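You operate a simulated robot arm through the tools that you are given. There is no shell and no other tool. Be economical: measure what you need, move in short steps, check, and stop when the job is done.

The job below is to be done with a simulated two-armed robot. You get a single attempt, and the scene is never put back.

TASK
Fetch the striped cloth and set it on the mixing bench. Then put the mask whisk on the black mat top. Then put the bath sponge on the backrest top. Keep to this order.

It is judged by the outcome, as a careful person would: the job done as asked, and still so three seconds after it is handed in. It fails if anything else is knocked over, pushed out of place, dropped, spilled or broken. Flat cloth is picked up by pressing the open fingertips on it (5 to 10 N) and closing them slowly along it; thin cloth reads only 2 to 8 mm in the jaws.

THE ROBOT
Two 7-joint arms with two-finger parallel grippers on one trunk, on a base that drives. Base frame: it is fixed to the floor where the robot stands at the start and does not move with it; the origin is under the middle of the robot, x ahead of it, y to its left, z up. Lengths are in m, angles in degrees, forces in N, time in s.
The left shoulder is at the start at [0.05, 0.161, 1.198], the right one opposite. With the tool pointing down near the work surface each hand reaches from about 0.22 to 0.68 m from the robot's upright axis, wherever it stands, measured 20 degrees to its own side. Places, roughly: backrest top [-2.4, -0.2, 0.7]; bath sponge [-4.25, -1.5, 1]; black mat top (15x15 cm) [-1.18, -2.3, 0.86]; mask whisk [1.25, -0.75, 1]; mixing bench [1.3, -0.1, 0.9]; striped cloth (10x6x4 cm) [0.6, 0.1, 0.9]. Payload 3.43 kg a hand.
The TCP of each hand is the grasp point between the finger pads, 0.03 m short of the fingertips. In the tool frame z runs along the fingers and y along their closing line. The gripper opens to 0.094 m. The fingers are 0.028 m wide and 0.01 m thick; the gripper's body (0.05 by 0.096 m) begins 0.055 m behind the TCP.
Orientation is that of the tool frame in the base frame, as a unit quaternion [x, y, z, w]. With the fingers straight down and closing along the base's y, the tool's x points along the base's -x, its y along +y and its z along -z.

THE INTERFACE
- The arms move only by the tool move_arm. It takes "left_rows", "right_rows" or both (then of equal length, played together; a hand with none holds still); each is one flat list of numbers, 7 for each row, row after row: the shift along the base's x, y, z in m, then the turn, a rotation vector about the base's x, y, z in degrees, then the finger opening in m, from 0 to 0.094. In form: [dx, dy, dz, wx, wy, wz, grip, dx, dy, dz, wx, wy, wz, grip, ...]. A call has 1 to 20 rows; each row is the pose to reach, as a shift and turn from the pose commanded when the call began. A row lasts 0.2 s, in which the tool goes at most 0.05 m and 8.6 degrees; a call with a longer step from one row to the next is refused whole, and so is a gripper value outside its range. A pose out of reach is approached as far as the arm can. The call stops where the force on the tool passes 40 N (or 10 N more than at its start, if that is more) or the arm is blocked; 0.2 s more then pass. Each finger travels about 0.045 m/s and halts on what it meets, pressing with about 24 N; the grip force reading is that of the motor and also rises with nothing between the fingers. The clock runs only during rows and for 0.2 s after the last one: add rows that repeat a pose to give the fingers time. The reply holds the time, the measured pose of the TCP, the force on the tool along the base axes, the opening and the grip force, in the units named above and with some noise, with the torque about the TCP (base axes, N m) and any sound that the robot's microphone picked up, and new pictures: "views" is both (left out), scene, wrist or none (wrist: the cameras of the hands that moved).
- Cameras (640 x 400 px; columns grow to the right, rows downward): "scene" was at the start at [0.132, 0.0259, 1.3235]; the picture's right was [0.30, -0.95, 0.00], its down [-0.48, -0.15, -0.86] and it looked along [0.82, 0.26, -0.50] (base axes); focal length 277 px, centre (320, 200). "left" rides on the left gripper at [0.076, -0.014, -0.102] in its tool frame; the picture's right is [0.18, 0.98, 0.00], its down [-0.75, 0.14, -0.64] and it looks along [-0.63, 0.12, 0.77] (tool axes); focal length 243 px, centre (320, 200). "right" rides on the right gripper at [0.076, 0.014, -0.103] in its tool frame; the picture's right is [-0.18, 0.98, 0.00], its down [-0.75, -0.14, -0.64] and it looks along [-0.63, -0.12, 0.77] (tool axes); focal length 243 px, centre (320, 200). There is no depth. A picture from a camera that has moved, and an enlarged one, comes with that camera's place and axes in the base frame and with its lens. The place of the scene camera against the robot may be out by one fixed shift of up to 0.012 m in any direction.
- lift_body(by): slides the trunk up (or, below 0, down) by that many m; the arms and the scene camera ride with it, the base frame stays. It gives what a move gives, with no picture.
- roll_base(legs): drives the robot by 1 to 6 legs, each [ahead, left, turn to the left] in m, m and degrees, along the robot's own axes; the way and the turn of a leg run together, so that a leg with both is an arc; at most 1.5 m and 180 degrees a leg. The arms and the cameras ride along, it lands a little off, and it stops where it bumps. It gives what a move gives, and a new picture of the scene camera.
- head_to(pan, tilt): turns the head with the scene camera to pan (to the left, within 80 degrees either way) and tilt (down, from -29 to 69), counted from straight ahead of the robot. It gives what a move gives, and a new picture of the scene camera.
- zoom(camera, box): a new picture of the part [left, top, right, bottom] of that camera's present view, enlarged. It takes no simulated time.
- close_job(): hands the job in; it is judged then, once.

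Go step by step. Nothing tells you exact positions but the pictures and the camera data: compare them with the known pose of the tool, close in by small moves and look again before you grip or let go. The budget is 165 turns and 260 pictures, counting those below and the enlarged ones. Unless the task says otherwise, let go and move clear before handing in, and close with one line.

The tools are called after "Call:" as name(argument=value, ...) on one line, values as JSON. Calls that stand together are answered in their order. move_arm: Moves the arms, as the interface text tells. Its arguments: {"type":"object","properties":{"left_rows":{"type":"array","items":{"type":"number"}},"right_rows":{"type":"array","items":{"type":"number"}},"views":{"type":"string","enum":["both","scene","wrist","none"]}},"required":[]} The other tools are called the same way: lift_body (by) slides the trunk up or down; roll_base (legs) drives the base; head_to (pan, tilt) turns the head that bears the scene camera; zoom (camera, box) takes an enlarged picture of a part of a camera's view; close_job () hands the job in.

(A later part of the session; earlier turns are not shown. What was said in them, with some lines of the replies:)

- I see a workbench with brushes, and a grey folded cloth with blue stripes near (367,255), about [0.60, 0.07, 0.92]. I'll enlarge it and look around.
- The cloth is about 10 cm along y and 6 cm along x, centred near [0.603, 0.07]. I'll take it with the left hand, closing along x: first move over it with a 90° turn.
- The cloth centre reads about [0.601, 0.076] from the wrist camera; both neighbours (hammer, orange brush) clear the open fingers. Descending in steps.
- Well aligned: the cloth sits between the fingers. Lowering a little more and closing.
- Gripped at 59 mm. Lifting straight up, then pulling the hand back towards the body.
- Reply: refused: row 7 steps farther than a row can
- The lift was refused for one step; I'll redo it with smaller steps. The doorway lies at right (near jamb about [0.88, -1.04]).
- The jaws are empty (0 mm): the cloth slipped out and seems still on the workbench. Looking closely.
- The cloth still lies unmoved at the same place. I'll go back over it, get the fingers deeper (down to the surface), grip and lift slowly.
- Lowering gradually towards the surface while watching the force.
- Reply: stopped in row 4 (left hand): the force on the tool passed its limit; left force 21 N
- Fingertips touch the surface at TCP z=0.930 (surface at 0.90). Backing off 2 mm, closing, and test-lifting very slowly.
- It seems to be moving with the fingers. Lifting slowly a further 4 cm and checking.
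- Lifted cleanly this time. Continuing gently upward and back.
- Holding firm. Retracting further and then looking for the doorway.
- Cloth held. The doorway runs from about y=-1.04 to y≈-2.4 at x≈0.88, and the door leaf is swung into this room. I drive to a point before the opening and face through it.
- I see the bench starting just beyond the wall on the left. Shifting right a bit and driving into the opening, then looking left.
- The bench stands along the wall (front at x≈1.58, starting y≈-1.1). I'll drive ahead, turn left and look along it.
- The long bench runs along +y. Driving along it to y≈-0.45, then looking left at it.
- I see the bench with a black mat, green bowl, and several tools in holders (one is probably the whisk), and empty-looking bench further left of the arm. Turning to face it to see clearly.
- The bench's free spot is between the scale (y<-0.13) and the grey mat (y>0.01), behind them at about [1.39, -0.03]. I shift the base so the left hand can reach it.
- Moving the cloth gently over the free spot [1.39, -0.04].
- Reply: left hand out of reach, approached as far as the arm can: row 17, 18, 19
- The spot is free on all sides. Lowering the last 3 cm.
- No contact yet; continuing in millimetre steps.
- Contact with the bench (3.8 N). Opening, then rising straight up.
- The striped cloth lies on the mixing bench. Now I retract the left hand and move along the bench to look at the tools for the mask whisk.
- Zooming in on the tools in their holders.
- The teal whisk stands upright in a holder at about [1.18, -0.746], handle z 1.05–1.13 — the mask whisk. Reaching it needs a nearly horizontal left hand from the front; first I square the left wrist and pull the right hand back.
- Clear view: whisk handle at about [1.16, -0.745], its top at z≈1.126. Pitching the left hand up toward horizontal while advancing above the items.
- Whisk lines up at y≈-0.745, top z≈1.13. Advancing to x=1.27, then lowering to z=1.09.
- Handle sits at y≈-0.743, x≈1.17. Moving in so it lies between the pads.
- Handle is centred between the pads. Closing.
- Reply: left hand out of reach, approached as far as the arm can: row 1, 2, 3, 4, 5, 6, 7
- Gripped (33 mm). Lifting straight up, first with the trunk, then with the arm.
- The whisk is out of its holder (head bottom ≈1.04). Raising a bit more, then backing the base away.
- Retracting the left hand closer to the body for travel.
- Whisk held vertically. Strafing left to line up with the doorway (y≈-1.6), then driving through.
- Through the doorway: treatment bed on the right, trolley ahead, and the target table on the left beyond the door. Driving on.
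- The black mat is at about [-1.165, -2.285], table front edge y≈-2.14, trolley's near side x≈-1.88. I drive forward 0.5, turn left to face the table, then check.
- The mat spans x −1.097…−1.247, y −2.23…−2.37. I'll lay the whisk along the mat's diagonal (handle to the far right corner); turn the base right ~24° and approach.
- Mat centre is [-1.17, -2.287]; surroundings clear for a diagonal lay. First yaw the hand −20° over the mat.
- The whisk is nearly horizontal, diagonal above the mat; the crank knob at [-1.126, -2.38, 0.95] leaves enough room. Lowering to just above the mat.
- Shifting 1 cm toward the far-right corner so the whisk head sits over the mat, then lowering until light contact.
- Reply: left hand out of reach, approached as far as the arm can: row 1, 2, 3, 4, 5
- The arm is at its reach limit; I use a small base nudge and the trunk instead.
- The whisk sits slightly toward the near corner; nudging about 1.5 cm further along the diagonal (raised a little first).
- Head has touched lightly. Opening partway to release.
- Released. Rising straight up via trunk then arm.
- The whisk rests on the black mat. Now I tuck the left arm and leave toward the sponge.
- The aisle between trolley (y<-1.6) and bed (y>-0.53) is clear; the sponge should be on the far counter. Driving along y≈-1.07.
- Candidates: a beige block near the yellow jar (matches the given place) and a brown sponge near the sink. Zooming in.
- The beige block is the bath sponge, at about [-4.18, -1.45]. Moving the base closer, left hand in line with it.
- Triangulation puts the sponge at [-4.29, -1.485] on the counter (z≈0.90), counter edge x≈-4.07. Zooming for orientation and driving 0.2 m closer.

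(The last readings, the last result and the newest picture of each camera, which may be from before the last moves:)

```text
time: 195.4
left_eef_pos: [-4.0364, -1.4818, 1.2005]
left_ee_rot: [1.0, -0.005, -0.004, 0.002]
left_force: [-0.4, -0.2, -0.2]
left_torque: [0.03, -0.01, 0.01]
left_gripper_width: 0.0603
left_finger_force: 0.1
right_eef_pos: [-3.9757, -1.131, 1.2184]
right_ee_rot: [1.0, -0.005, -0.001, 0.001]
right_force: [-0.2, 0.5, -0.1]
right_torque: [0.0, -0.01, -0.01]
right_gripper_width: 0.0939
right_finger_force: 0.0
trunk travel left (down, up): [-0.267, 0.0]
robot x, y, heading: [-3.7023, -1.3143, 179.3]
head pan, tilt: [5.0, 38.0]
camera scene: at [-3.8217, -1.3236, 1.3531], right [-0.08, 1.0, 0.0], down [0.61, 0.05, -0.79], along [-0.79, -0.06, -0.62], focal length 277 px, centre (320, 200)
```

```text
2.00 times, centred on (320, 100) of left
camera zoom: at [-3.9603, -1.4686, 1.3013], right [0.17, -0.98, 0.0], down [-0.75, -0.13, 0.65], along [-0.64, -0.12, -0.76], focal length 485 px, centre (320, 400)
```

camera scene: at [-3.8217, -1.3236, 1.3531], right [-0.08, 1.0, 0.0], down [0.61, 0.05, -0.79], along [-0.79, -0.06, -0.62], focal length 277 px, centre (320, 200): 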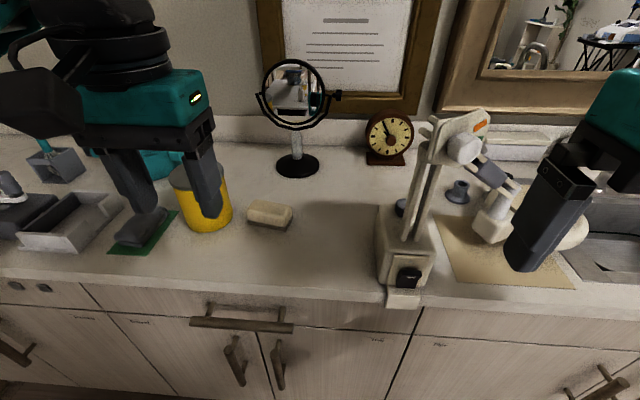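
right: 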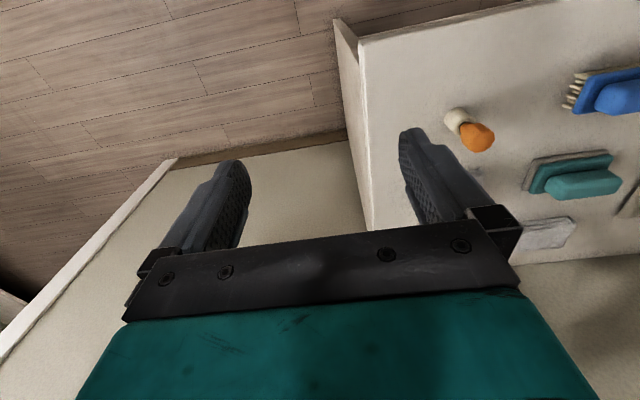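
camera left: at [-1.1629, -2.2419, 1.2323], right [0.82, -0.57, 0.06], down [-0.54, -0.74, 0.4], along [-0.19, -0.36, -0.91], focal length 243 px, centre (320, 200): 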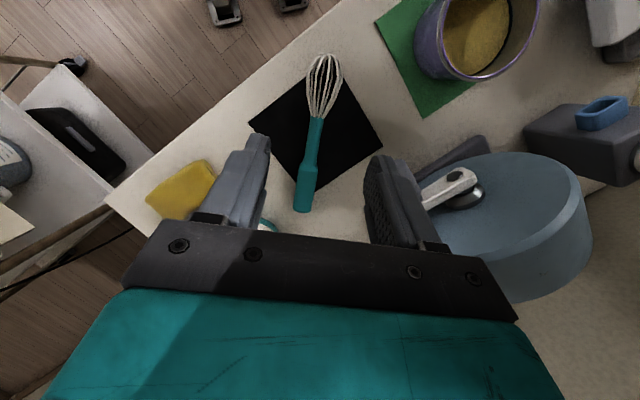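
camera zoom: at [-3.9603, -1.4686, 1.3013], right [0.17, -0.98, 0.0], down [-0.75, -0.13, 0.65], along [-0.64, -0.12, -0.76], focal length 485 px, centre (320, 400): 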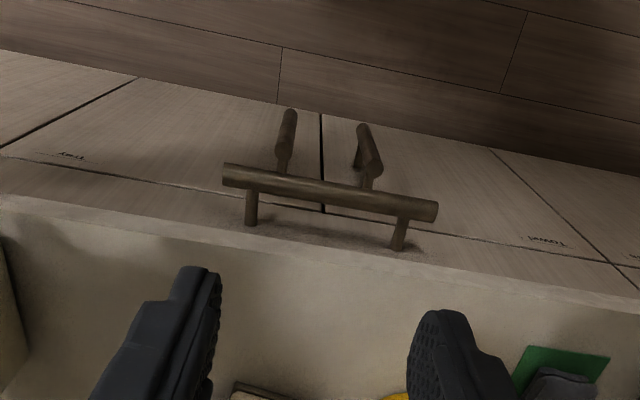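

The sponge is about 9×5.5 cm, skewed ~12°, centred [-4.30, -1.482]. I turn the left hand +78° (camera away from the jar), open it, and move over the sponge.

Call:
move_arm(left_rows=[-0.027, 0, 0, 0, 0, 7.8, 0.07, -0.054, 0, -0.005, 0, 0, 15.6, 0.08, -0.081, 0, -0.01, 0, 0, 23.4, 0.094, -0.108, 0, -0.02, 0, 0, 31.2, 0.094, -0.135, 0, -0.03, 0, 0, 39, 0.094, -0.162, 0, -0.04, 0, 0, 46.8, 0.094, -0.189, 0, -0.05, 0, 0, 54.6, 0.094, -0.216, 0, -0.06, 0, 0, 62.4, 0.094, -0.243, 0, -0.07, 0, 0, 70.2, 0.094, -0.264, 0, -0.08, 0, 0, 78, 0.094])

```text
time: 197.6
left_eef_pos: [-4.3011, -1.4834, 1.1196]
left_ee_rot: [0.779, 0.627, 0.0, 0.004]
left_force: [0.1, -0.1, 0.0]
left_torque: [0.01, 0.01, -0.01]
left_gripper_width: 0.094
left_finger_force: 0.1
right_eef_pos: [-3.9763, -1.132, 1.2179]
right_ee_rot: [1.0, -0.005, -0.001, 0.001]
right_force: [0.5, 0.8, -0.5]
right_torque: [0.01, 0.0, 0.0]
right_gripper_width: 0.0939
right_finger_force: 0.0
trunk travel left (down, up): [-0.267, 0.0]
robot x, y, heading: [-3.7044, -1.3175, 179.5]
head pan, tilt: [5.0, 38.0]
camera scene: at [-3.8221, -1.3233, 1.353], right [-0.08, 1.0, 0.0], down [0.61, 0.05, -0.79], along [-0.79, -0.06, -0.62], focal length 277 px, centre (320, 200)
camera left: at [-4.3009, -1.4042, 1.2199], right [1.0, -0.03, 0.01], down [-0.03, -0.76, 0.65], along [-0.02, -0.65, -0.76], focal length 243 px, centre (320, 200)
```

scene: 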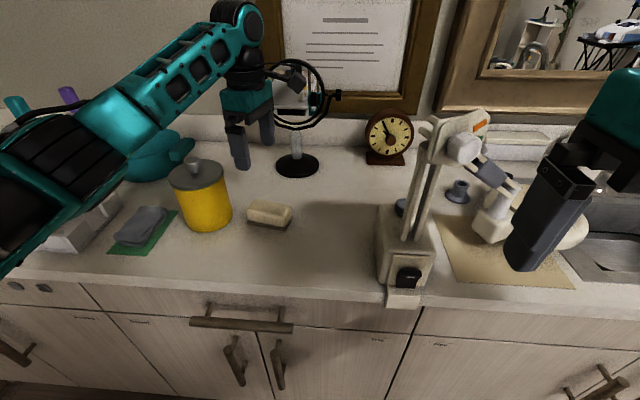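
left: 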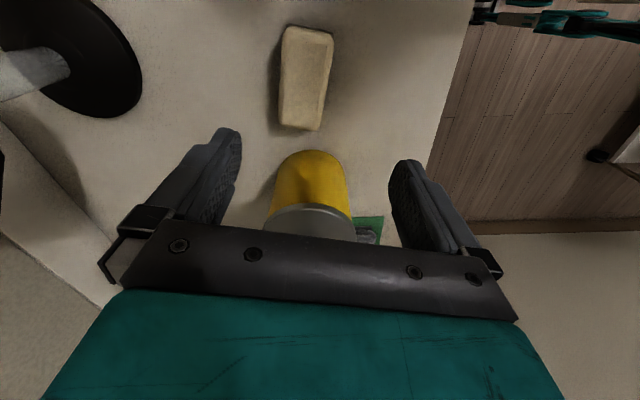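

Wrist camera refines the sponge to [-4.32, -1.481]. Descending partway and checking clearance to the jar.

Call:
move_arm(left_rows=[-0.01, 0.001, -0.03, 0, 0, 0, 0.094, -0.02, 0.002, -0.06, 0, 0, 0, 0.094, -0.02, 0.002, -0.09, 0, 0, 0, 0.094, -0.02, 0.002, -0.12, 0, 0, 0, 0.094, -0.02, 0.002, -0.145, 0, 0, 0, 0.094])

```text
time: 198.8
left_eef_pos: [-4.3206, -1.4808, 0.974]
left_ee_rot: [0.781, 0.625, -0.001, 0.005]
left_force: [-0.2, 0.1, -0.4]
left_torque: [0.02, -0.01, 0.01]
left_gripper_width: 0.0943
left_finger_force: 0.1
right_eef_pos: [-3.9764, -1.1315, 1.2183]
right_ee_rot: [1.0, -0.005, -0.001, 0.001]
right_force: [-0.2, 0.5, 0.7]
right_torque: [0.01, 0.03, 0.0]
right_gripper_width: 0.0939
right_finger_force: 0.1
trunk travel left (down, up): [-0.267, 0.0]
robot x, y, heading: [-3.7033, -1.3139, 179.4]
head pan, tilt: [5.0, 38.0]
camera scene: at [-3.822, -1.3235, 1.353], right [-0.08, 1.0, 0.0], down [0.61, 0.05, -0.79], along [-0.79, -0.06, -0.62], focal length 277 px, centre (320, 200)
camera left: at [-4.3186, -1.4027, 1.0754], right [1.0, -0.03, 0.0], down [-0.03, -0.76, 0.65], along [-0.02, -0.65, -0.76], focal length 243 px, centre (320, 200)
```

scene: 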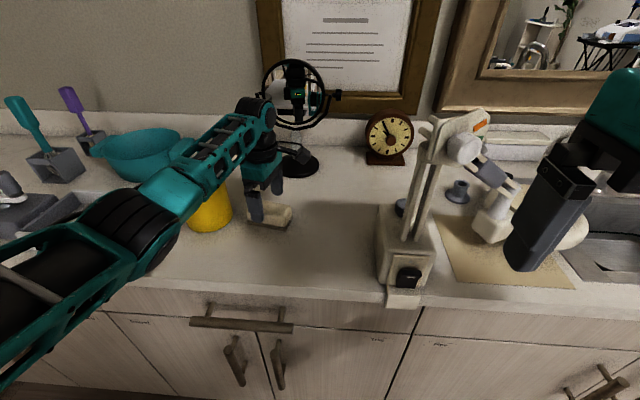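
left: 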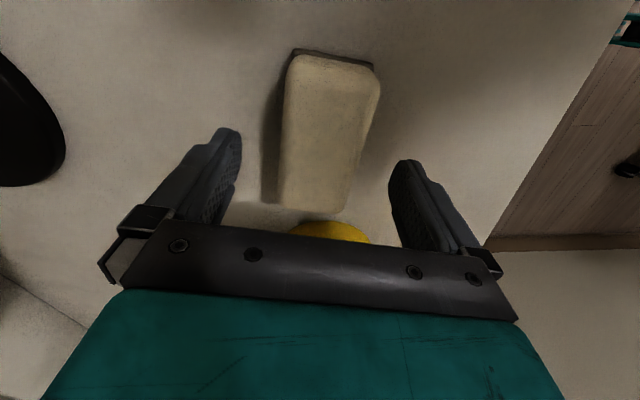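

Clear of the jar, sponge centred. Lowering carefully.

Call:
move_arm(left_rows=[0, 0, -0.015, 0, 0, 0, 0.094, 0, 0, -0.028, 0, 0, 0, 0.094, 0, 0, -0.035, 0, 0, 0, 0.094, 0, 0, -0.04, 0, 0, 0, 0.094], views="wrist")

```text
time: 199.8
left_eef_pos: [-4.3206, -1.4818, 0.9361]
left_ee_rot: [0.781, 0.625, -0.001, 0.005]
left_force: [-0.5, 0.4, 0.6]
left_torque: [-0.02, -0.02, 0.05]
left_gripper_width: 0.0939
left_finger_force: 0.0
right_eef_pos: [-3.9772, -1.1303, 1.2181]
right_ee_rot: [1.0, -0.006, -0.002, 0.0]
right_force: [-0.4, 0.5, 0.0]
right_torque: [-0.01, 0.01, -0.02]
right_gripper_width: 0.0939
right_finger_force: 0.1
trunk travel left (down, up): [-0.267, 0.0]
robot x, y, heading: [-3.6981, -1.319, 179.5]
head pan, tilt: [5.0, 38.0]
camera left: at [-4.3192, -1.4027, 1.037], right [1.0, -0.04, 0.0], down [-0.03, -0.76, 0.65], along [-0.02, -0.65, -0.76], focal length 243 px, centre (320, 200)
```

left: 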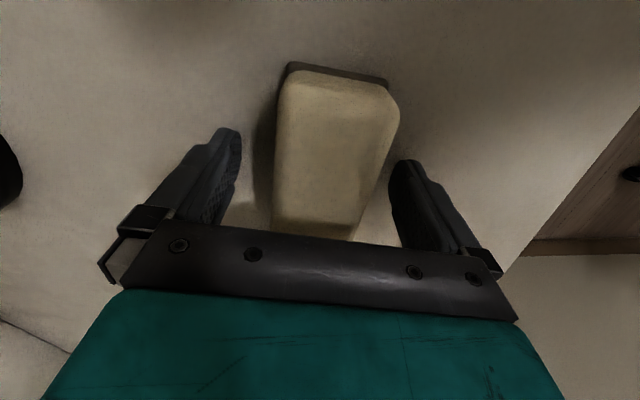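

Closing on the sponge.

Call:
move_arm(left_rows=[0, 0, -0.003, 0, 0, 0, 0.085, 0, 0, -0.003, 0, 0, 0, 0.07, 0, 0, -0.003, 0, 0, 0, 0.06, 0, 0, -0.003, 0, 0, 0, 0.05, 0, 0, -0.003, 0, 0, 0, 0.04, 0, 0, -0.003, 0, 0, 0, 0.03, 0, 0, -0.003, 0, 0, 0, 0.03], views="wrist")

```text
time: 201.4
left_eef_pos: [-4.3201, -1.4813, 0.9323]
left_ee_rot: [0.78, 0.626, -0.001, 0.005]
left_force: [0.1, 0.8, -0.3]
left_torque: [0.02, -0.02, 0.01]
left_gripper_width: 0.0557
left_finger_force: 23.9
right_eef_pos: [-3.9769, -1.1313, 1.2183]
right_ee_rot: [1.0, -0.006, 0.0, 0.0]
right_force: [-0.6, 0.9, 0.5]
right_torque: [0.02, 0.0, -0.06]
right_gripper_width: 0.0939
right_finger_force: 0.1
trunk travel left (down, up): [-0.267, 0.0]
robot x, y, heading: [-3.7025, -1.3149, 179.3]
head pan, tilt: [5.0, 38.0]
camera left: at [-4.3192, -1.4025, 1.0336], right [1.0, -0.03, 0.0], down [-0.03, -0.76, 0.65], along [-0.02, -0.65, -0.76], focal length 243 px, centre (320, 200)
```

left: 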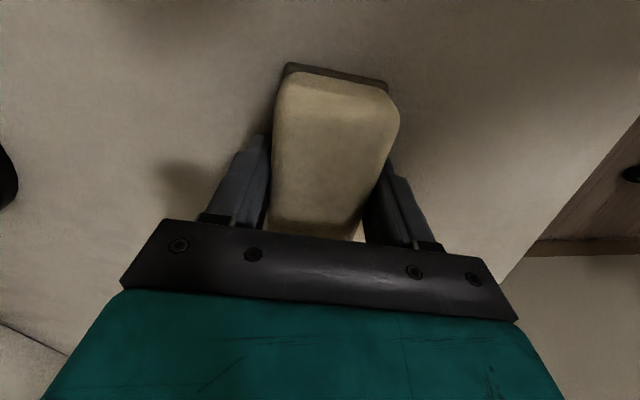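

Gripped (56 mm). Lifting slowly, then checking.

Call:
move_arm(left_rows=[0, 0, 0.004, 0, 0, 0, 0.03, 0, 0, 0.01, 0, 0, 0, 0.03, 0, 0, 0.017, 0, 0, 0, 0.03, 0, 0, 0.025, 0, 0, 0, 0.03, 0, 0, 0.035, 0, 0, 0, 0.03, 0, 0, 0.046, 0, 0, 0, 0.03, 0, 0, 0.058, 0, 0, 0, 0.03, 0, 0, 0.07, 0, 0, 0, 0.03, 0, 0, 0.083, 0, 0, 0, 0.03, 0, 0, 0.096, 0, 0, 0, 0.03, 0, 0, 0.109, 0, 0, 0, 0.03, 0, 0, 0.122, 0, 0, 0, 0.03, 0, 0, 0.135, 0, 0, 0, 0.03, 0, 0, 0.148, 0, 0, 0, 0.03, 0, 0, 0.161, 0, 0, 0, 0.03, 0, 0, 0.174, 0, 0, 0, 0.03, 0, 0, 0.187, 0, 0, 0, 0.03, 0, 0, 0.198, 0, 0, 0, 0.03, 0, 0, 0.206, 0, 0, 0, 0.03, 0, 0, 0.21, 0, 0, 0, 0.03])

```text
time: 205.6
left_eef_pos: [-4.3201, -1.4799, 1.1416]
left_ee_rot: [0.78, 0.625, 0.0, 0.004]
left_force: [0.1, 0.1, -0.3]
left_torque: [0.02, 0.01, -0.02]
left_gripper_width: 0.0556
left_finger_force: 24.0
right_eef_pos: [-3.9766, -1.1312, 1.2182]
right_ee_rot: [1.0, -0.004, 0.0, 0.001]
right_force: [0.1, -0.1, 0.2]
right_torque: [0.0, -0.01, 0.0]
right_gripper_width: 0.0937
right_finger_force: 0.0
trunk travel left (down, up): [-0.267, 0.0]
robot x, y, heading: [-3.7009, -1.3186, 179.5]
head pan, tilt: [5.0, 38.0]
camera scene: at [-3.8218, -1.3236, 1.353], right [-0.08, 1.0, 0.0], down [0.61, 0.05, -0.79], along [-0.79, -0.06, -0.62], focal length 277 px, centre (320, 200)
camera left: at [-4.3192, -1.4024, 1.2429], right [1.0, -0.03, 0.0], down [-0.03, -0.76, 0.65], along [-0.02, -0.65, -0.76], focal length 243 px, centre (320, 200)
```

scene: 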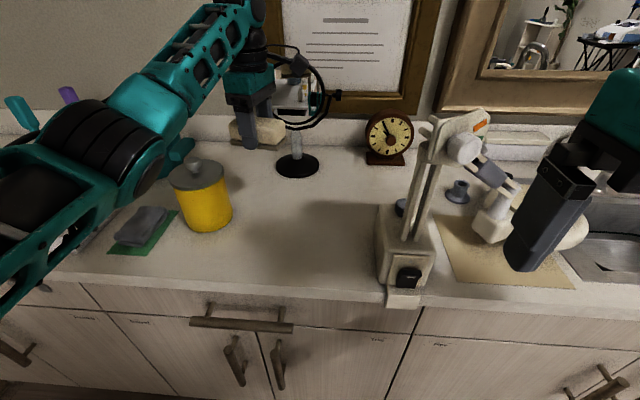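
left: 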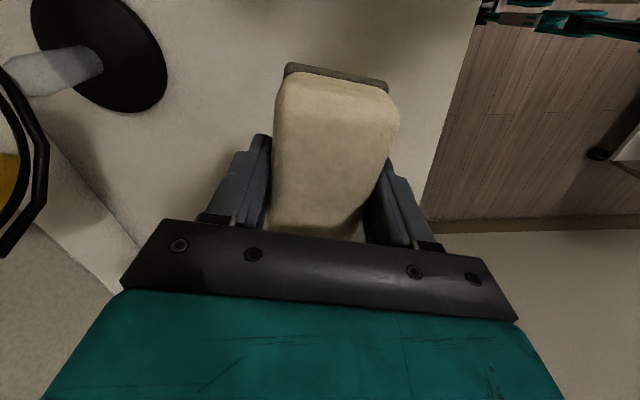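

The sponge is held. Retracting the hand, then backing away from the counter.

Call:
move_arm(left_rows=[0.006, 0, 0.002, 0, 0, 0, 0.03, 0.016, 0, 0.006, 0, 0, 0, 0.03, 0.03, 0, 0.01, 0, 0, 0, 0.03, 0.046, 0, 0.015, 0, 0, 0, 0.03, 0.062, 0, 0.02, 0, 0, 0, 0.03, 0.078, 0, 0.025, 0, 0, 0, 0.03, 0.094, 0, 0.03, 0, 0, 0, 0.03, 0.11, 0, 0.035, 0, 0, 0, 0.03, 0.126, 0, 0.04, 0, 0, 0, 0.03, 0.142, 0, 0.045, 0, 0, 0, 0.03, 0.158, 0, 0.05, 0, 0, 0, 0.03, 0.174, 0, 0.05, 0, 0, 0, 0.03, 0.19, 0, 0.05, 0, 0, 0, 0.03, 0.206, 0, 0.05, 0, 0, 0, 0.03, 0.222, 0, 0.05, 0, 0, 0, 0.03, 0.238, 0, 0.05, 0, 0, 0, 0.03, 0.252, 0, 0.05, 0, 0, 0, 0.03, 0.262, 0, 0.05, 0, 0, 0, 0.03, 0.268, 0, 0.05, 0, 0, 0, 0.03], views="none")

Call:
roll_base(legs=[[-0.55, 0, 0], [0, -0.25, 0], [0, 0, -90]])

Call:
head_to(pan=-30, tilt=25)

```text
time: 209.6
left_eef_pos: [-4.0533, -1.4822, 1.1914]
left_ee_rot: [0.781, 0.625, -0.001, 0.004]
left_force: [-0.5, -0.6, 0.0]
left_torque: [0.03, -0.02, -0.01]
left_gripper_width: 0.0552
left_finger_force: 24.3
right_eef_pos: [-3.9764, -1.1323, 1.2181]
right_ee_rot: [1.0, -0.004, -0.001, 0.001]
right_force: [-0.2, -0.5, 0.4]
right_torque: [0.0, 0.02, -0.04]
right_gripper_width: 0.094
right_finger_force: 0.0
trunk travel left (down, up): [-0.267, 0.0]
robot x, y, heading: [-3.7029, -1.3156, 179.5]
head pan, tilt: [5.0, 38.0]
```

```text
time: 218.0
left_eef_pos: [-3.3128, -0.7206, 1.1916]
left_ee_rot: [0.993, -0.114, -0.004, 0.002]
left_force: [0.1, 0.2, 0.0]
left_torque: [-0.02, 0.02, 0.02]
left_gripper_width: 0.0556
left_finger_force: 23.8
right_eef_pos: [-2.9646, -0.7996, 1.2181]
right_ee_rot: [-0.7, 0.714, 0.002, 0.0]
right_force: [-0.5, -1.4, -0.3]
right_torque: [-0.02, 0.0, -0.04]
right_gripper_width: 0.0939
right_finger_force: 0.1
trunk travel left (down, up): [-0.267, 0.0]
robot x, y, heading: [-3.1511, -1.0746, 89.0]
head pan, tilt: [5.0, 38.0]
camera scene: at [-3.1514, -0.9483, 1.353], right [1.0, 0.07, 0.0], down [0.04, -0.61, -0.79], along [-0.05, 0.79, -0.62], focal length 277 px, centre (320, 200)
```

scene: 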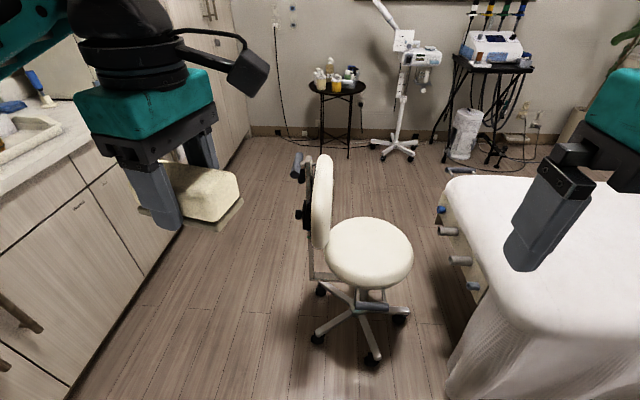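

```text
time: 219.1
left_eef_pos: [-3.3132, -0.7196, 1.1916]
left_ee_rot: [0.993, -0.114, -0.003, 0.003]
left_force: [0.7, -0.5, 0.0]
left_torque: [0.01, 0.0, 0.0]
left_gripper_width: 0.0555
left_finger_force: 23.8
right_eef_pos: [-2.9663, -0.7996, 1.2187]
right_ee_rot: [-0.701, 0.713, 0.001, 0.0]
right_force: [0.3, -1.0, 0.0]
right_torque: [0.02, -0.01, 0.01]
right_gripper_width: 0.0942
right_finger_force: 0.1
trunk travel left (down, up): [-0.267, 0.0]
robot x, y, heading: [-3.1555, -1.0718, 89.0]
head pan, tilt: [-30.0, 25.0]
camera scene: at [-3.0981, -0.9554, 1.3733], right [0.86, -0.52, 0.0], down [-0.22, -0.36, -0.91], along [0.47, 0.78, -0.42], focal length 277 px, centre (320, 200)
```

scene: 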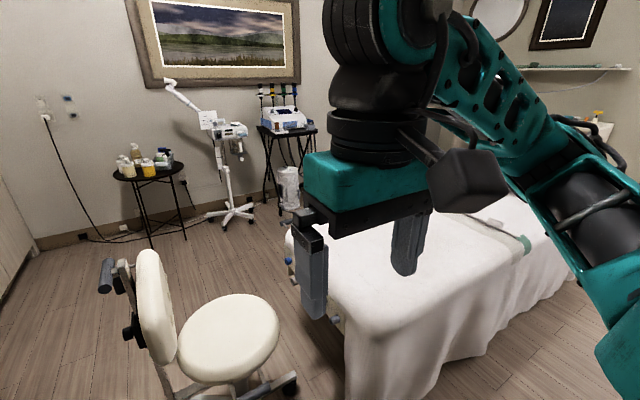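

The bed's head end lies at x≈-2.65 onward. I strafe right along the bed's side to face the backrest area.

Call:
roll_base(legs=[[0, -0.9, 0]])

Call:
head_to(pan=10, tilt=40)

```text
time: 223.8
left_eef_pos: [-2.4063, -0.7394, 1.192]
left_ee_rot: [0.993, -0.119, -0.004, 0.002]
left_force: [0.2, -0.1, -0.9]
left_torque: [0.02, -0.02, 0.0]
left_gripper_width: 0.0552
left_finger_force: 24.2
right_eef_pos: [-2.0584, -0.8217, 1.2184]
right_ee_rot: [-0.697, 0.717, 0.002, 0.0]
right_force: [0.2, 0.9, 0.7]
right_torque: [-0.02, -0.02, 0.01]
right_gripper_width: 0.0942
right_finger_force: 0.2
trunk travel left (down, up): [-0.267, 0.0]
robot x, y, heading: [-2.2474, -1.0964, 88.3]
head pan, tilt: [-30.0, 25.0]
camera scene: at [-2.1918, -0.9767, 1.3733], right [0.85, -0.52, 0.0], down [-0.22, -0.36, -0.91], along [0.47, 0.77, -0.42], focal length 277 px, centre (320, 200)
```

scene: 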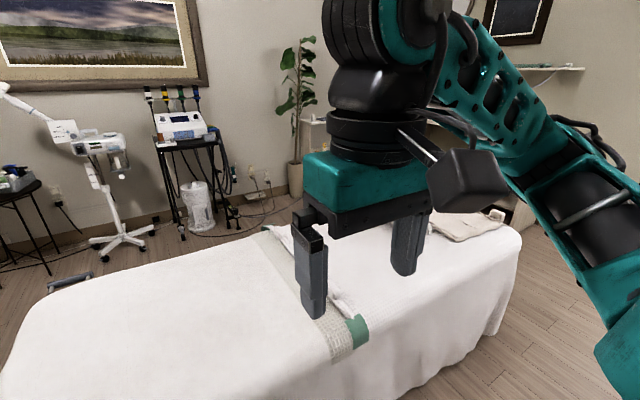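

```text
time: 224.9
left_eef_pos: [-2.4072, -0.7393, 1.1914]
left_ee_rot: [0.993, -0.118, -0.004, 0.002]
left_force: [0.2, -0.8, -0.4]
left_torque: [-0.04, 0.03, 0.01]
left_gripper_width: 0.0553
left_finger_force: 24.3
right_eef_pos: [-2.0577, -0.8213, 1.2192]
right_ee_rot: [-0.697, 0.717, 0.002, 0.0]
right_force: [-0.7, -0.3, 0.6]
right_torque: [0.02, 0.01, 0.01]
right_gripper_width: 0.0941
right_finger_force: 0.0
trunk travel left (down, up): [-0.267, 0.0]
robot x, y, heading: [-2.2494, -1.0957, 88.2]
head pan, tilt: [10.0, 40.0]
camera scene: at [-2.2527, -0.9711, 1.35], right [0.99, 0.15, 0.0], down [0.09, -0.64, -0.77], along [-0.11, 0.76, -0.64], focal length 277 px, centre (320, 200)
```

scene: 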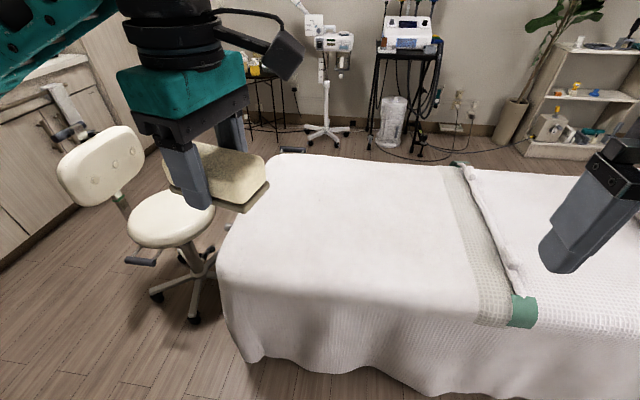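

The smooth white section (x −2.6…−1.95, y −0.58…0.1, z≈0.7) is the backrest. Driving 0.17 closer and lowering the trunk.

Call:
roll_base(legs=[[0.16, 0, 0]])

Call:
lift_body(by=-0.2)

Call:
move_arm(left_rows=[0, 0.006, 0, 0, 0, 0, 0.03, 0, 0.016, 0, 0, 0, 0, 0.03, 0, 0.03, 0, 0, 0, 0, 0.03, 0, 0.046, 0, 0, 0, 0, 0.03, 0, 0.062, 0, 0, 0, 0, 0.03, 0, 0.078, 0, 0, 0, 0, 0.03, 0, 0.094, 0, 0, 0, 0, 0.03, 0, 0.11, 0, 0, 0, 0, 0.03, 0, 0.126, 0, 0, 0, 0, 0.03, 0, 0.142, 0, 0, 0, 0, 0.03, 0, 0.158, 0, 0, 0, 0, 0.03, 0, 0.174, 0, 0, 0, 0, 0.03, 0, 0.19, 0, 0, 0, 0, 0.03, 0, 0.206, 0, 0, 0, 0, 0.03, 0, 0.222, 0, 0, 0, 0, 0.03, 0, 0.234, 0, 0, 0, 0, 0.03, 0, 0.24, 0, 0, 0, 0, 0.03])

```text
time: 226.3
left_eef_pos: [-2.4025, -0.5795, 1.1906]
left_ee_rot: [0.993, -0.117, -0.004, 0.003]
left_force: [1.1, -0.4, -0.5]
left_torque: [-0.02, -0.01, 0.01]
left_gripper_width: 0.0551
left_finger_force: 23.8
right_eef_pos: [-2.0556, -0.6612, 1.2192]
right_ee_rot: [-0.698, 0.716, 0.0, 0.0]
right_force: [0.8, 1.0, 0.1]
right_torque: [-0.03, -0.01, -0.01]
right_gripper_width: 0.0939
right_finger_force: 0.1
trunk travel left (down, up): [-0.267, 0.0]
robot x, y, heading: [-2.2456, -0.9325, 88.6]
head pan, tilt: [10.0, 40.0]
camera scene: at [-2.2487, -0.8111, 1.3499], right [0.99, 0.15, 0.0], down [0.1, -0.64, -0.77], along [-0.11, 0.76, -0.64], focal length 277 px, centre (320, 200)
```

scene: 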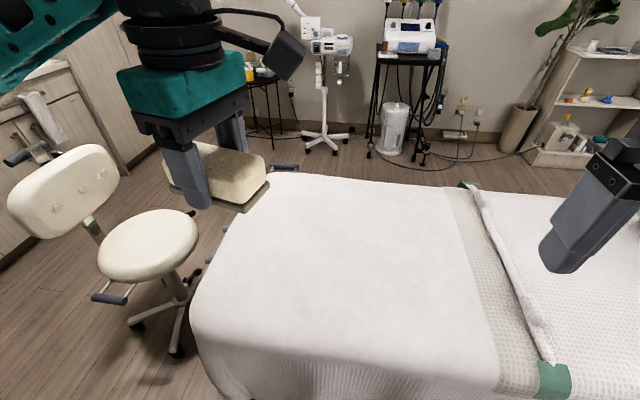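

```text
time: 228.5
left_eef_pos: [-2.4023, -0.5814, 0.9923]
left_ee_rot: [0.993, -0.117, -0.005, 0.002]
left_force: [-0.8, 0.0, 0.0]
left_torque: [-0.03, 0.0, 0.0]
left_gripper_width: 0.0551
left_finger_force: 24.2
right_eef_pos: [-2.0541, -0.6624, 1.0193]
right_ee_rot: [-0.698, 0.717, 0.001, 0.0]
right_force: [0.4, -0.2, 1.1]
right_torque: [0.0, 0.0, 0.01]
right_gripper_width: 0.094
right_finger_force: 0.0
trunk travel left (down, up): [-0.067, 0.2]
robot x, y, heading: [-2.2413, -0.9377, 88.7]
head pan, tilt: [10.0, 40.0]
```

```text
time: 232.1
left_eef_pos: [-2.4024, -0.341, 0.9934]
left_ee_rot: [0.993, -0.117, -0.004, 0.002]
left_force: [0.7, 0.0, 0.0]
left_torque: [0.02, 0.03, 0.01]
left_gripper_width: 0.0552
left_finger_force: 23.9
right_eef_pos: [-2.0557, -0.6629, 1.0184]
right_ee_rot: [-0.698, 0.716, 0.001, 0.0]
right_force: [-0.1, -0.7, -0.4]
right_torque: [-0.02, 0.0, 0.02]
right_gripper_width: 0.0938
right_finger_force: 0.0
trunk travel left (down, up): [-0.067, 0.2]
robot x, y, heading: [-2.2443, -0.9369, 88.4]
head pan, tilt: [10.0, 40.0]
camera scene: at [-2.2487, -0.8119, 1.15], right [0.99, 0.15, 0.0], down [0.1, -0.64, -0.77], along [-0.11, 0.76, -0.64], focal length 277 px, centre (320, 200)
camera left: at [-2.3256, -0.3442, 1.0945], right [-0.05, -1.0, 0.0], down [-0.76, 0.04, 0.65], along [-0.65, 0.03, -0.76], focal length 243 px, centre (320, 200)
```

scene: 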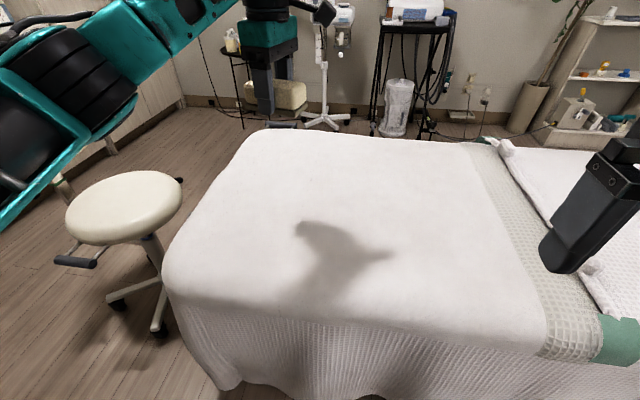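
left: 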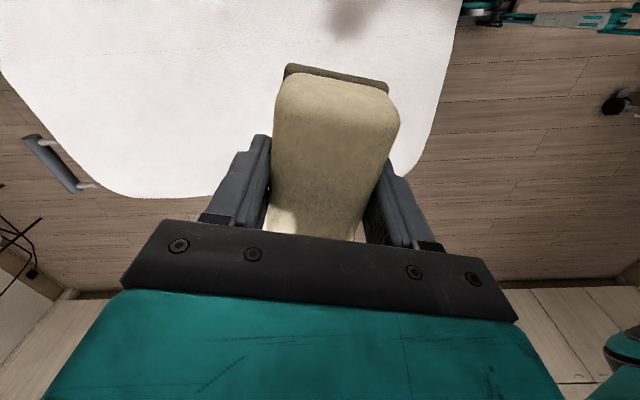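

Placement spot [-2.39, -0.32] is well inside the backrest. Lowering.

Call:
move_arm(left_rows=[0.002, 0.003, -0.006, 0, 0, 0, 0.03, 0.004, 0.006, -0.018, 0, 0, 0, 0.03, 0.006, 0.01, -0.034, 0, 0, 0, 0.03, 0.008, 0.014, -0.05, 0, 0, 0, 0.03, 0.01, 0.018, -0.066, 0, 0, 0, 0.03, 0.012, 0.02, -0.082, 0, 0, 0, 0.03, 0.012, 0.02, -0.098, 0, 0, 0, 0.03, 0.012, 0.02, -0.114, 0, 0, 0, 0.03, 0.012, 0.02, -0.13, 0, 0, 0, 0.03, 0.012, 0.02, -0.146, 0, 0, 0, 0.03, 0.012, 0.02, -0.162, 0, 0, 0, 0.03, 0.012, 0.02, -0.178, 0, 0, 0, 0.03, 0.012, 0.02, -0.194, 0, 0, 0, 0.03, 0.012, 0.02, -0.208, 0, 0, 0, 0.03, 0.012, 0.02, -0.218, 0, 0, 0, 0.03, 0.012, 0.02, -0.223, 0, 0, 0, 0.03])

```text
time: 235.5
left_eef_pos: [-2.3898, -0.319, 0.7679]
left_ee_rot: [0.993, -0.118, -0.003, 0.002]
left_force: [0.2, 0.3, -0.9]
left_torque: [0.04, -0.02, 0.01]
left_gripper_width: 0.0552
left_finger_force: 24.1
right_eef_pos: [-2.053, -0.6634, 1.0187]
right_ee_rot: [-0.698, 0.716, 0.001, 0.0]
right_force: [-0.4, -0.2, 1.3]
right_torque: [-0.02, -0.03, 0.01]
right_gripper_width: 0.0939
right_finger_force: 0.2
trunk travel left (down, up): [-0.067, 0.2]
robot x, y, heading: [-2.2418, -0.9356, 88.8]
head pan, tilt: [10.0, 40.0]
camera scene: at [-2.2487, -0.8119, 1.15], right [0.99, 0.15, 0.0], down [0.1, -0.64, -0.77], along [-0.11, 0.76, -0.64], focal length 277 px, centre (320, 200)
camera left: at [-2.3126, -0.323, 0.8695], right [-0.05, -1.0, 0.0], down [-0.76, 0.04, 0.65], along [-0.65, 0.03, -0.76], focal length 243 px, centre (320, 200)
```

scene: 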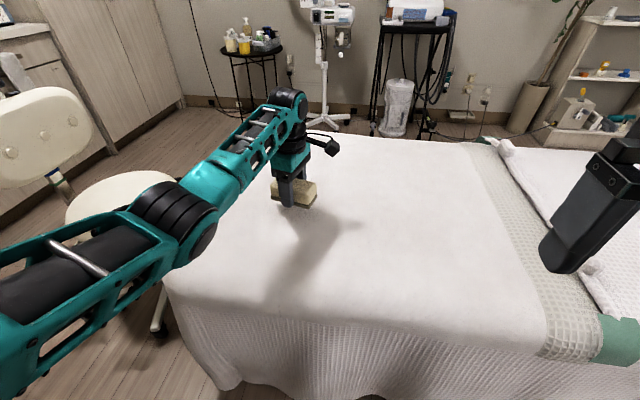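
left: 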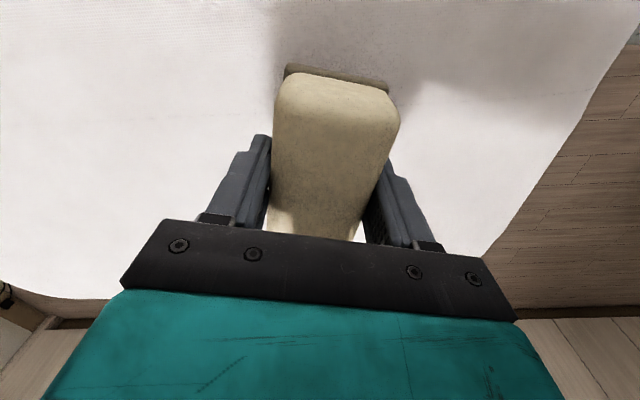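

A few centimetres above; lowering in small steps.

Call:
move_arm(left_rows=[0, 0, -0.006, 0, 0, 0, 0.03, 0, 0, -0.012, 0, 0, 0, 0.03, 0, 0, -0.018, 0, 0, 0, 0.03, 0, 0, -0.024, 0, 0, 0, 0.03, 0, 0, -0.029, 0, 0, 0, 0.03], views="wrist")

```text
time: 236.7
left_eef_pos: [-2.3911, -0.3207, 0.7394]
left_ee_rot: [0.993, -0.118, -0.003, 0.002]
left_force: [0.5, -0.6, -0.5]
left_torque: [0.04, 0.02, 0.01]
left_gripper_width: 0.0553
left_finger_force: 23.5
right_eef_pos: [-2.054, -0.6634, 1.0195]
right_ee_rot: [-0.698, 0.716, 0.001, 0.0]
right_force: [0.1, 1.0, -0.4]
right_torque: [0.0, 0.01, 0.0]
right_gripper_width: 0.094
right_finger_force: 0.0
trunk travel left (down, up): [-0.067, 0.2]
robot x, y, heading: [-2.2439, -0.9352, 88.8]
head pan, tilt: [10.0, 40.0]
camera left: at [-2.3136, -0.3239, 0.8407], right [-0.05, -1.0, 0.0], down [-0.76, 0.04, 0.65], along [-0.65, 0.03, -0.76], focal length 243 px, centre (320, 200)
```

left: 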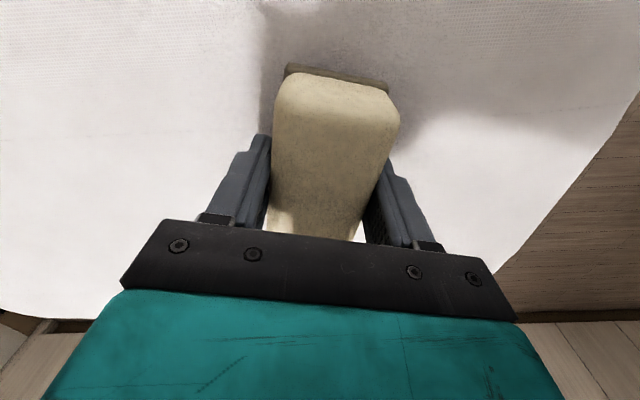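

Call:
move_arm(left_rows=[0, 0, -0.003, 0, 0, 0, 0.03, 0, 0, -0.006, 0, 0, 0, 0.03, 0, 0, -0.008, 0, 0, 0, 0.03], views="none")

```text
time: 237.5
left_eef_pos: [-2.391, -0.3211, 0.7345]
left_ee_rot: [0.993, -0.118, -0.004, 0.001]
left_force: [-2.9, -0.9, 8.7]
left_torque: [0.03, -0.1, -0.01]
left_gripper_width: 0.0557
left_finger_force: 24.1
right_eef_pos: [-2.0531, -0.6635, 1.0208]
right_ee_rot: [-0.698, 0.716, 0.002, 0.0]
right_force: [-0.5, 0.1, 0.0]
right_torque: [-0.03, 0.01, 0.01]
right_gripper_width: 0.0941
right_finger_force: 0.1
trunk travel left (down, up): [-0.067, 0.2]
robot x, y, heading: [-2.2447, -0.9343, 88.4]
head pan, tilt: [10.0, 40.0]
```

Contact with the backrest top (8.7 N). Opening and rising.

Call:
move_arm(left_rows=[0, 0, 0.003, 0, 0, 0, 0.05, 0, 0, 0.003, 0, 0, 0, 0.065, 0, 0, 0.003, 0, 0, 0, 0.08, 0, 0, 0.003, 0, 0, 0, 0.094, 0, 0, 0.003, 0, 0, 0, 0.094, 0, 0, 0.02, 0, 0, 0, 0.094, 0, 0, 0.05, 0, 0, 0, 0.094, 0, 0, 0.09, 0, 0, 0, 0.094, 0, 0, 0.13, 0, 0, 0, 0.094, 0, 0, 0.17, 0, 0, 0, 0.094, 0, -0.03, 0.2, 0, 0, 0, 0.094, 0, -0.07, 0.21, 0, 0, 0, 0.094, 0, -0.11, 0.22, 0, 0, 0, 0.094])

Call:
roll_base(legs=[[-0.1, 0, 0]])

```text
time: 240.3
left_eef_pos: [-2.391, -0.4293, 0.9504]
left_ee_rot: [0.993, -0.117, -0.004, 0.003]
left_force: [0.2, -0.5, -0.5]
left_torque: [0.01, -0.02, -0.02]
left_gripper_width: 0.0941
left_finger_force: 0.0
right_eef_pos: [-2.0549, -0.6629, 1.0184]
right_ee_rot: [-0.697, 0.717, 0.0, 0.001]
right_force: [0.1, 0.3, 0.4]
right_torque: [0.03, 0.04, 0.03]
right_gripper_width: 0.0941
right_finger_force: 0.1
trunk travel left (down, up): [-0.067, 0.2]
robot x, y, heading: [-2.2426, -0.9369, 88.4]
head pan, tilt: [10.0, 40.0]
camera scene: at [-2.2488, -0.8121, 1.15], right [0.99, 0.15, 0.0], down [0.1, -0.64, -0.77], along [-0.11, 0.76, -0.64], focal length 277 px, centre (320, 200)
camera left: at [-2.314, -0.4331, 1.0515], right [-0.05, -1.0, 0.01], down [-0.76, 0.04, 0.65], along [-0.65, 0.03, -0.76], focal length 243 px, centre (320, 200)
```

scene: 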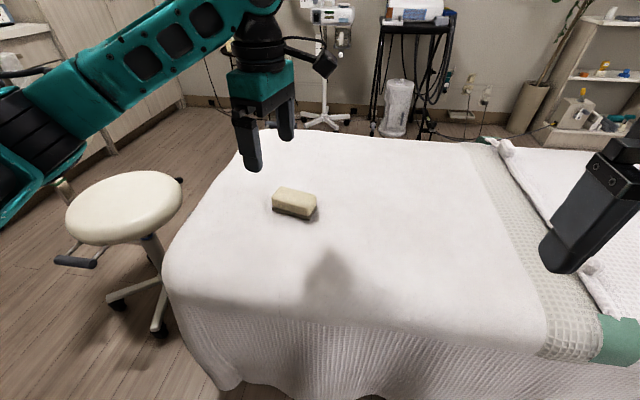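
left: 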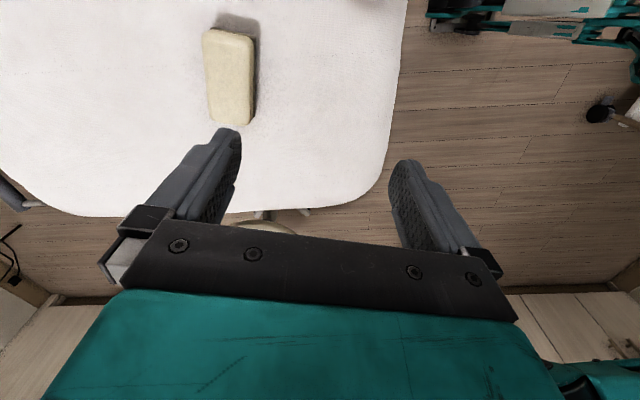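

```text
time: 241.4
left_eef_pos: [-2.3925, -0.5274, 0.9517]
left_ee_rot: [0.993, -0.117, -0.003, 0.002]
left_force: [-0.2, -0.4, -0.1]
left_torque: [0.03, -0.02, 0.02]
left_gripper_width: 0.0939
left_finger_force: 0.1
right_eef_pos: [-2.0566, -0.761, 1.0184]
right_ee_rot: [-0.698, 0.716, 0.001, 0.0]
right_force: [0.2, -0.9, -0.8]
right_torque: [0.04, 0.02, 0.0]
right_gripper_width: 0.094
right_finger_force: 0.1
trunk travel left (down, up): [-0.067, 0.2]
robot x, y, heading: [-2.2461, -1.0356, 88.5]
head pan, tilt: [10.0, 40.0]
camera scene: at [-2.2512, -0.9106, 1.1501], right [0.99, 0.15, 0.0], down [0.1, -0.64, -0.77], along [-0.11, 0.76, -0.64], focal length 277 px, centre (320, 200)
```

scene: 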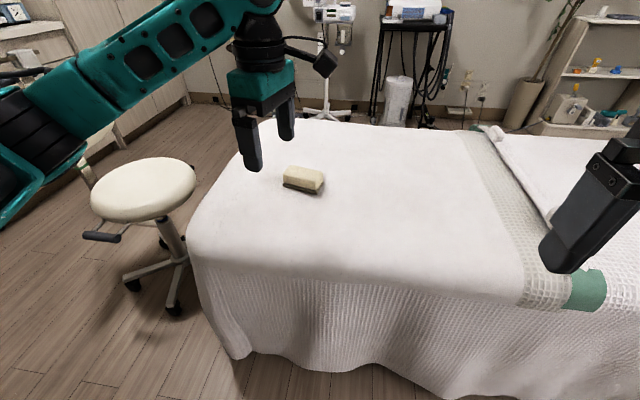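

The sponge rests flat on the backrest top, both hands are empty and clear, and the cloth and whisk were placed earlier in the asked order. Handing in.

Call:
close_job()

```text
The job is handed in.
```

The job is handed in: I put the striped cloth on the mixing bench, then the mask whisk on the black mat, then the bath sponge on the backrest top. The cloth slipped out of the gripper on the first try but stayed on the workbench, and I lifted it cleanly on the second. The whisk is slightly longer than the mat, so a few centimetres of its handle hang over one corner. I saw nothing else knocked over or moved.
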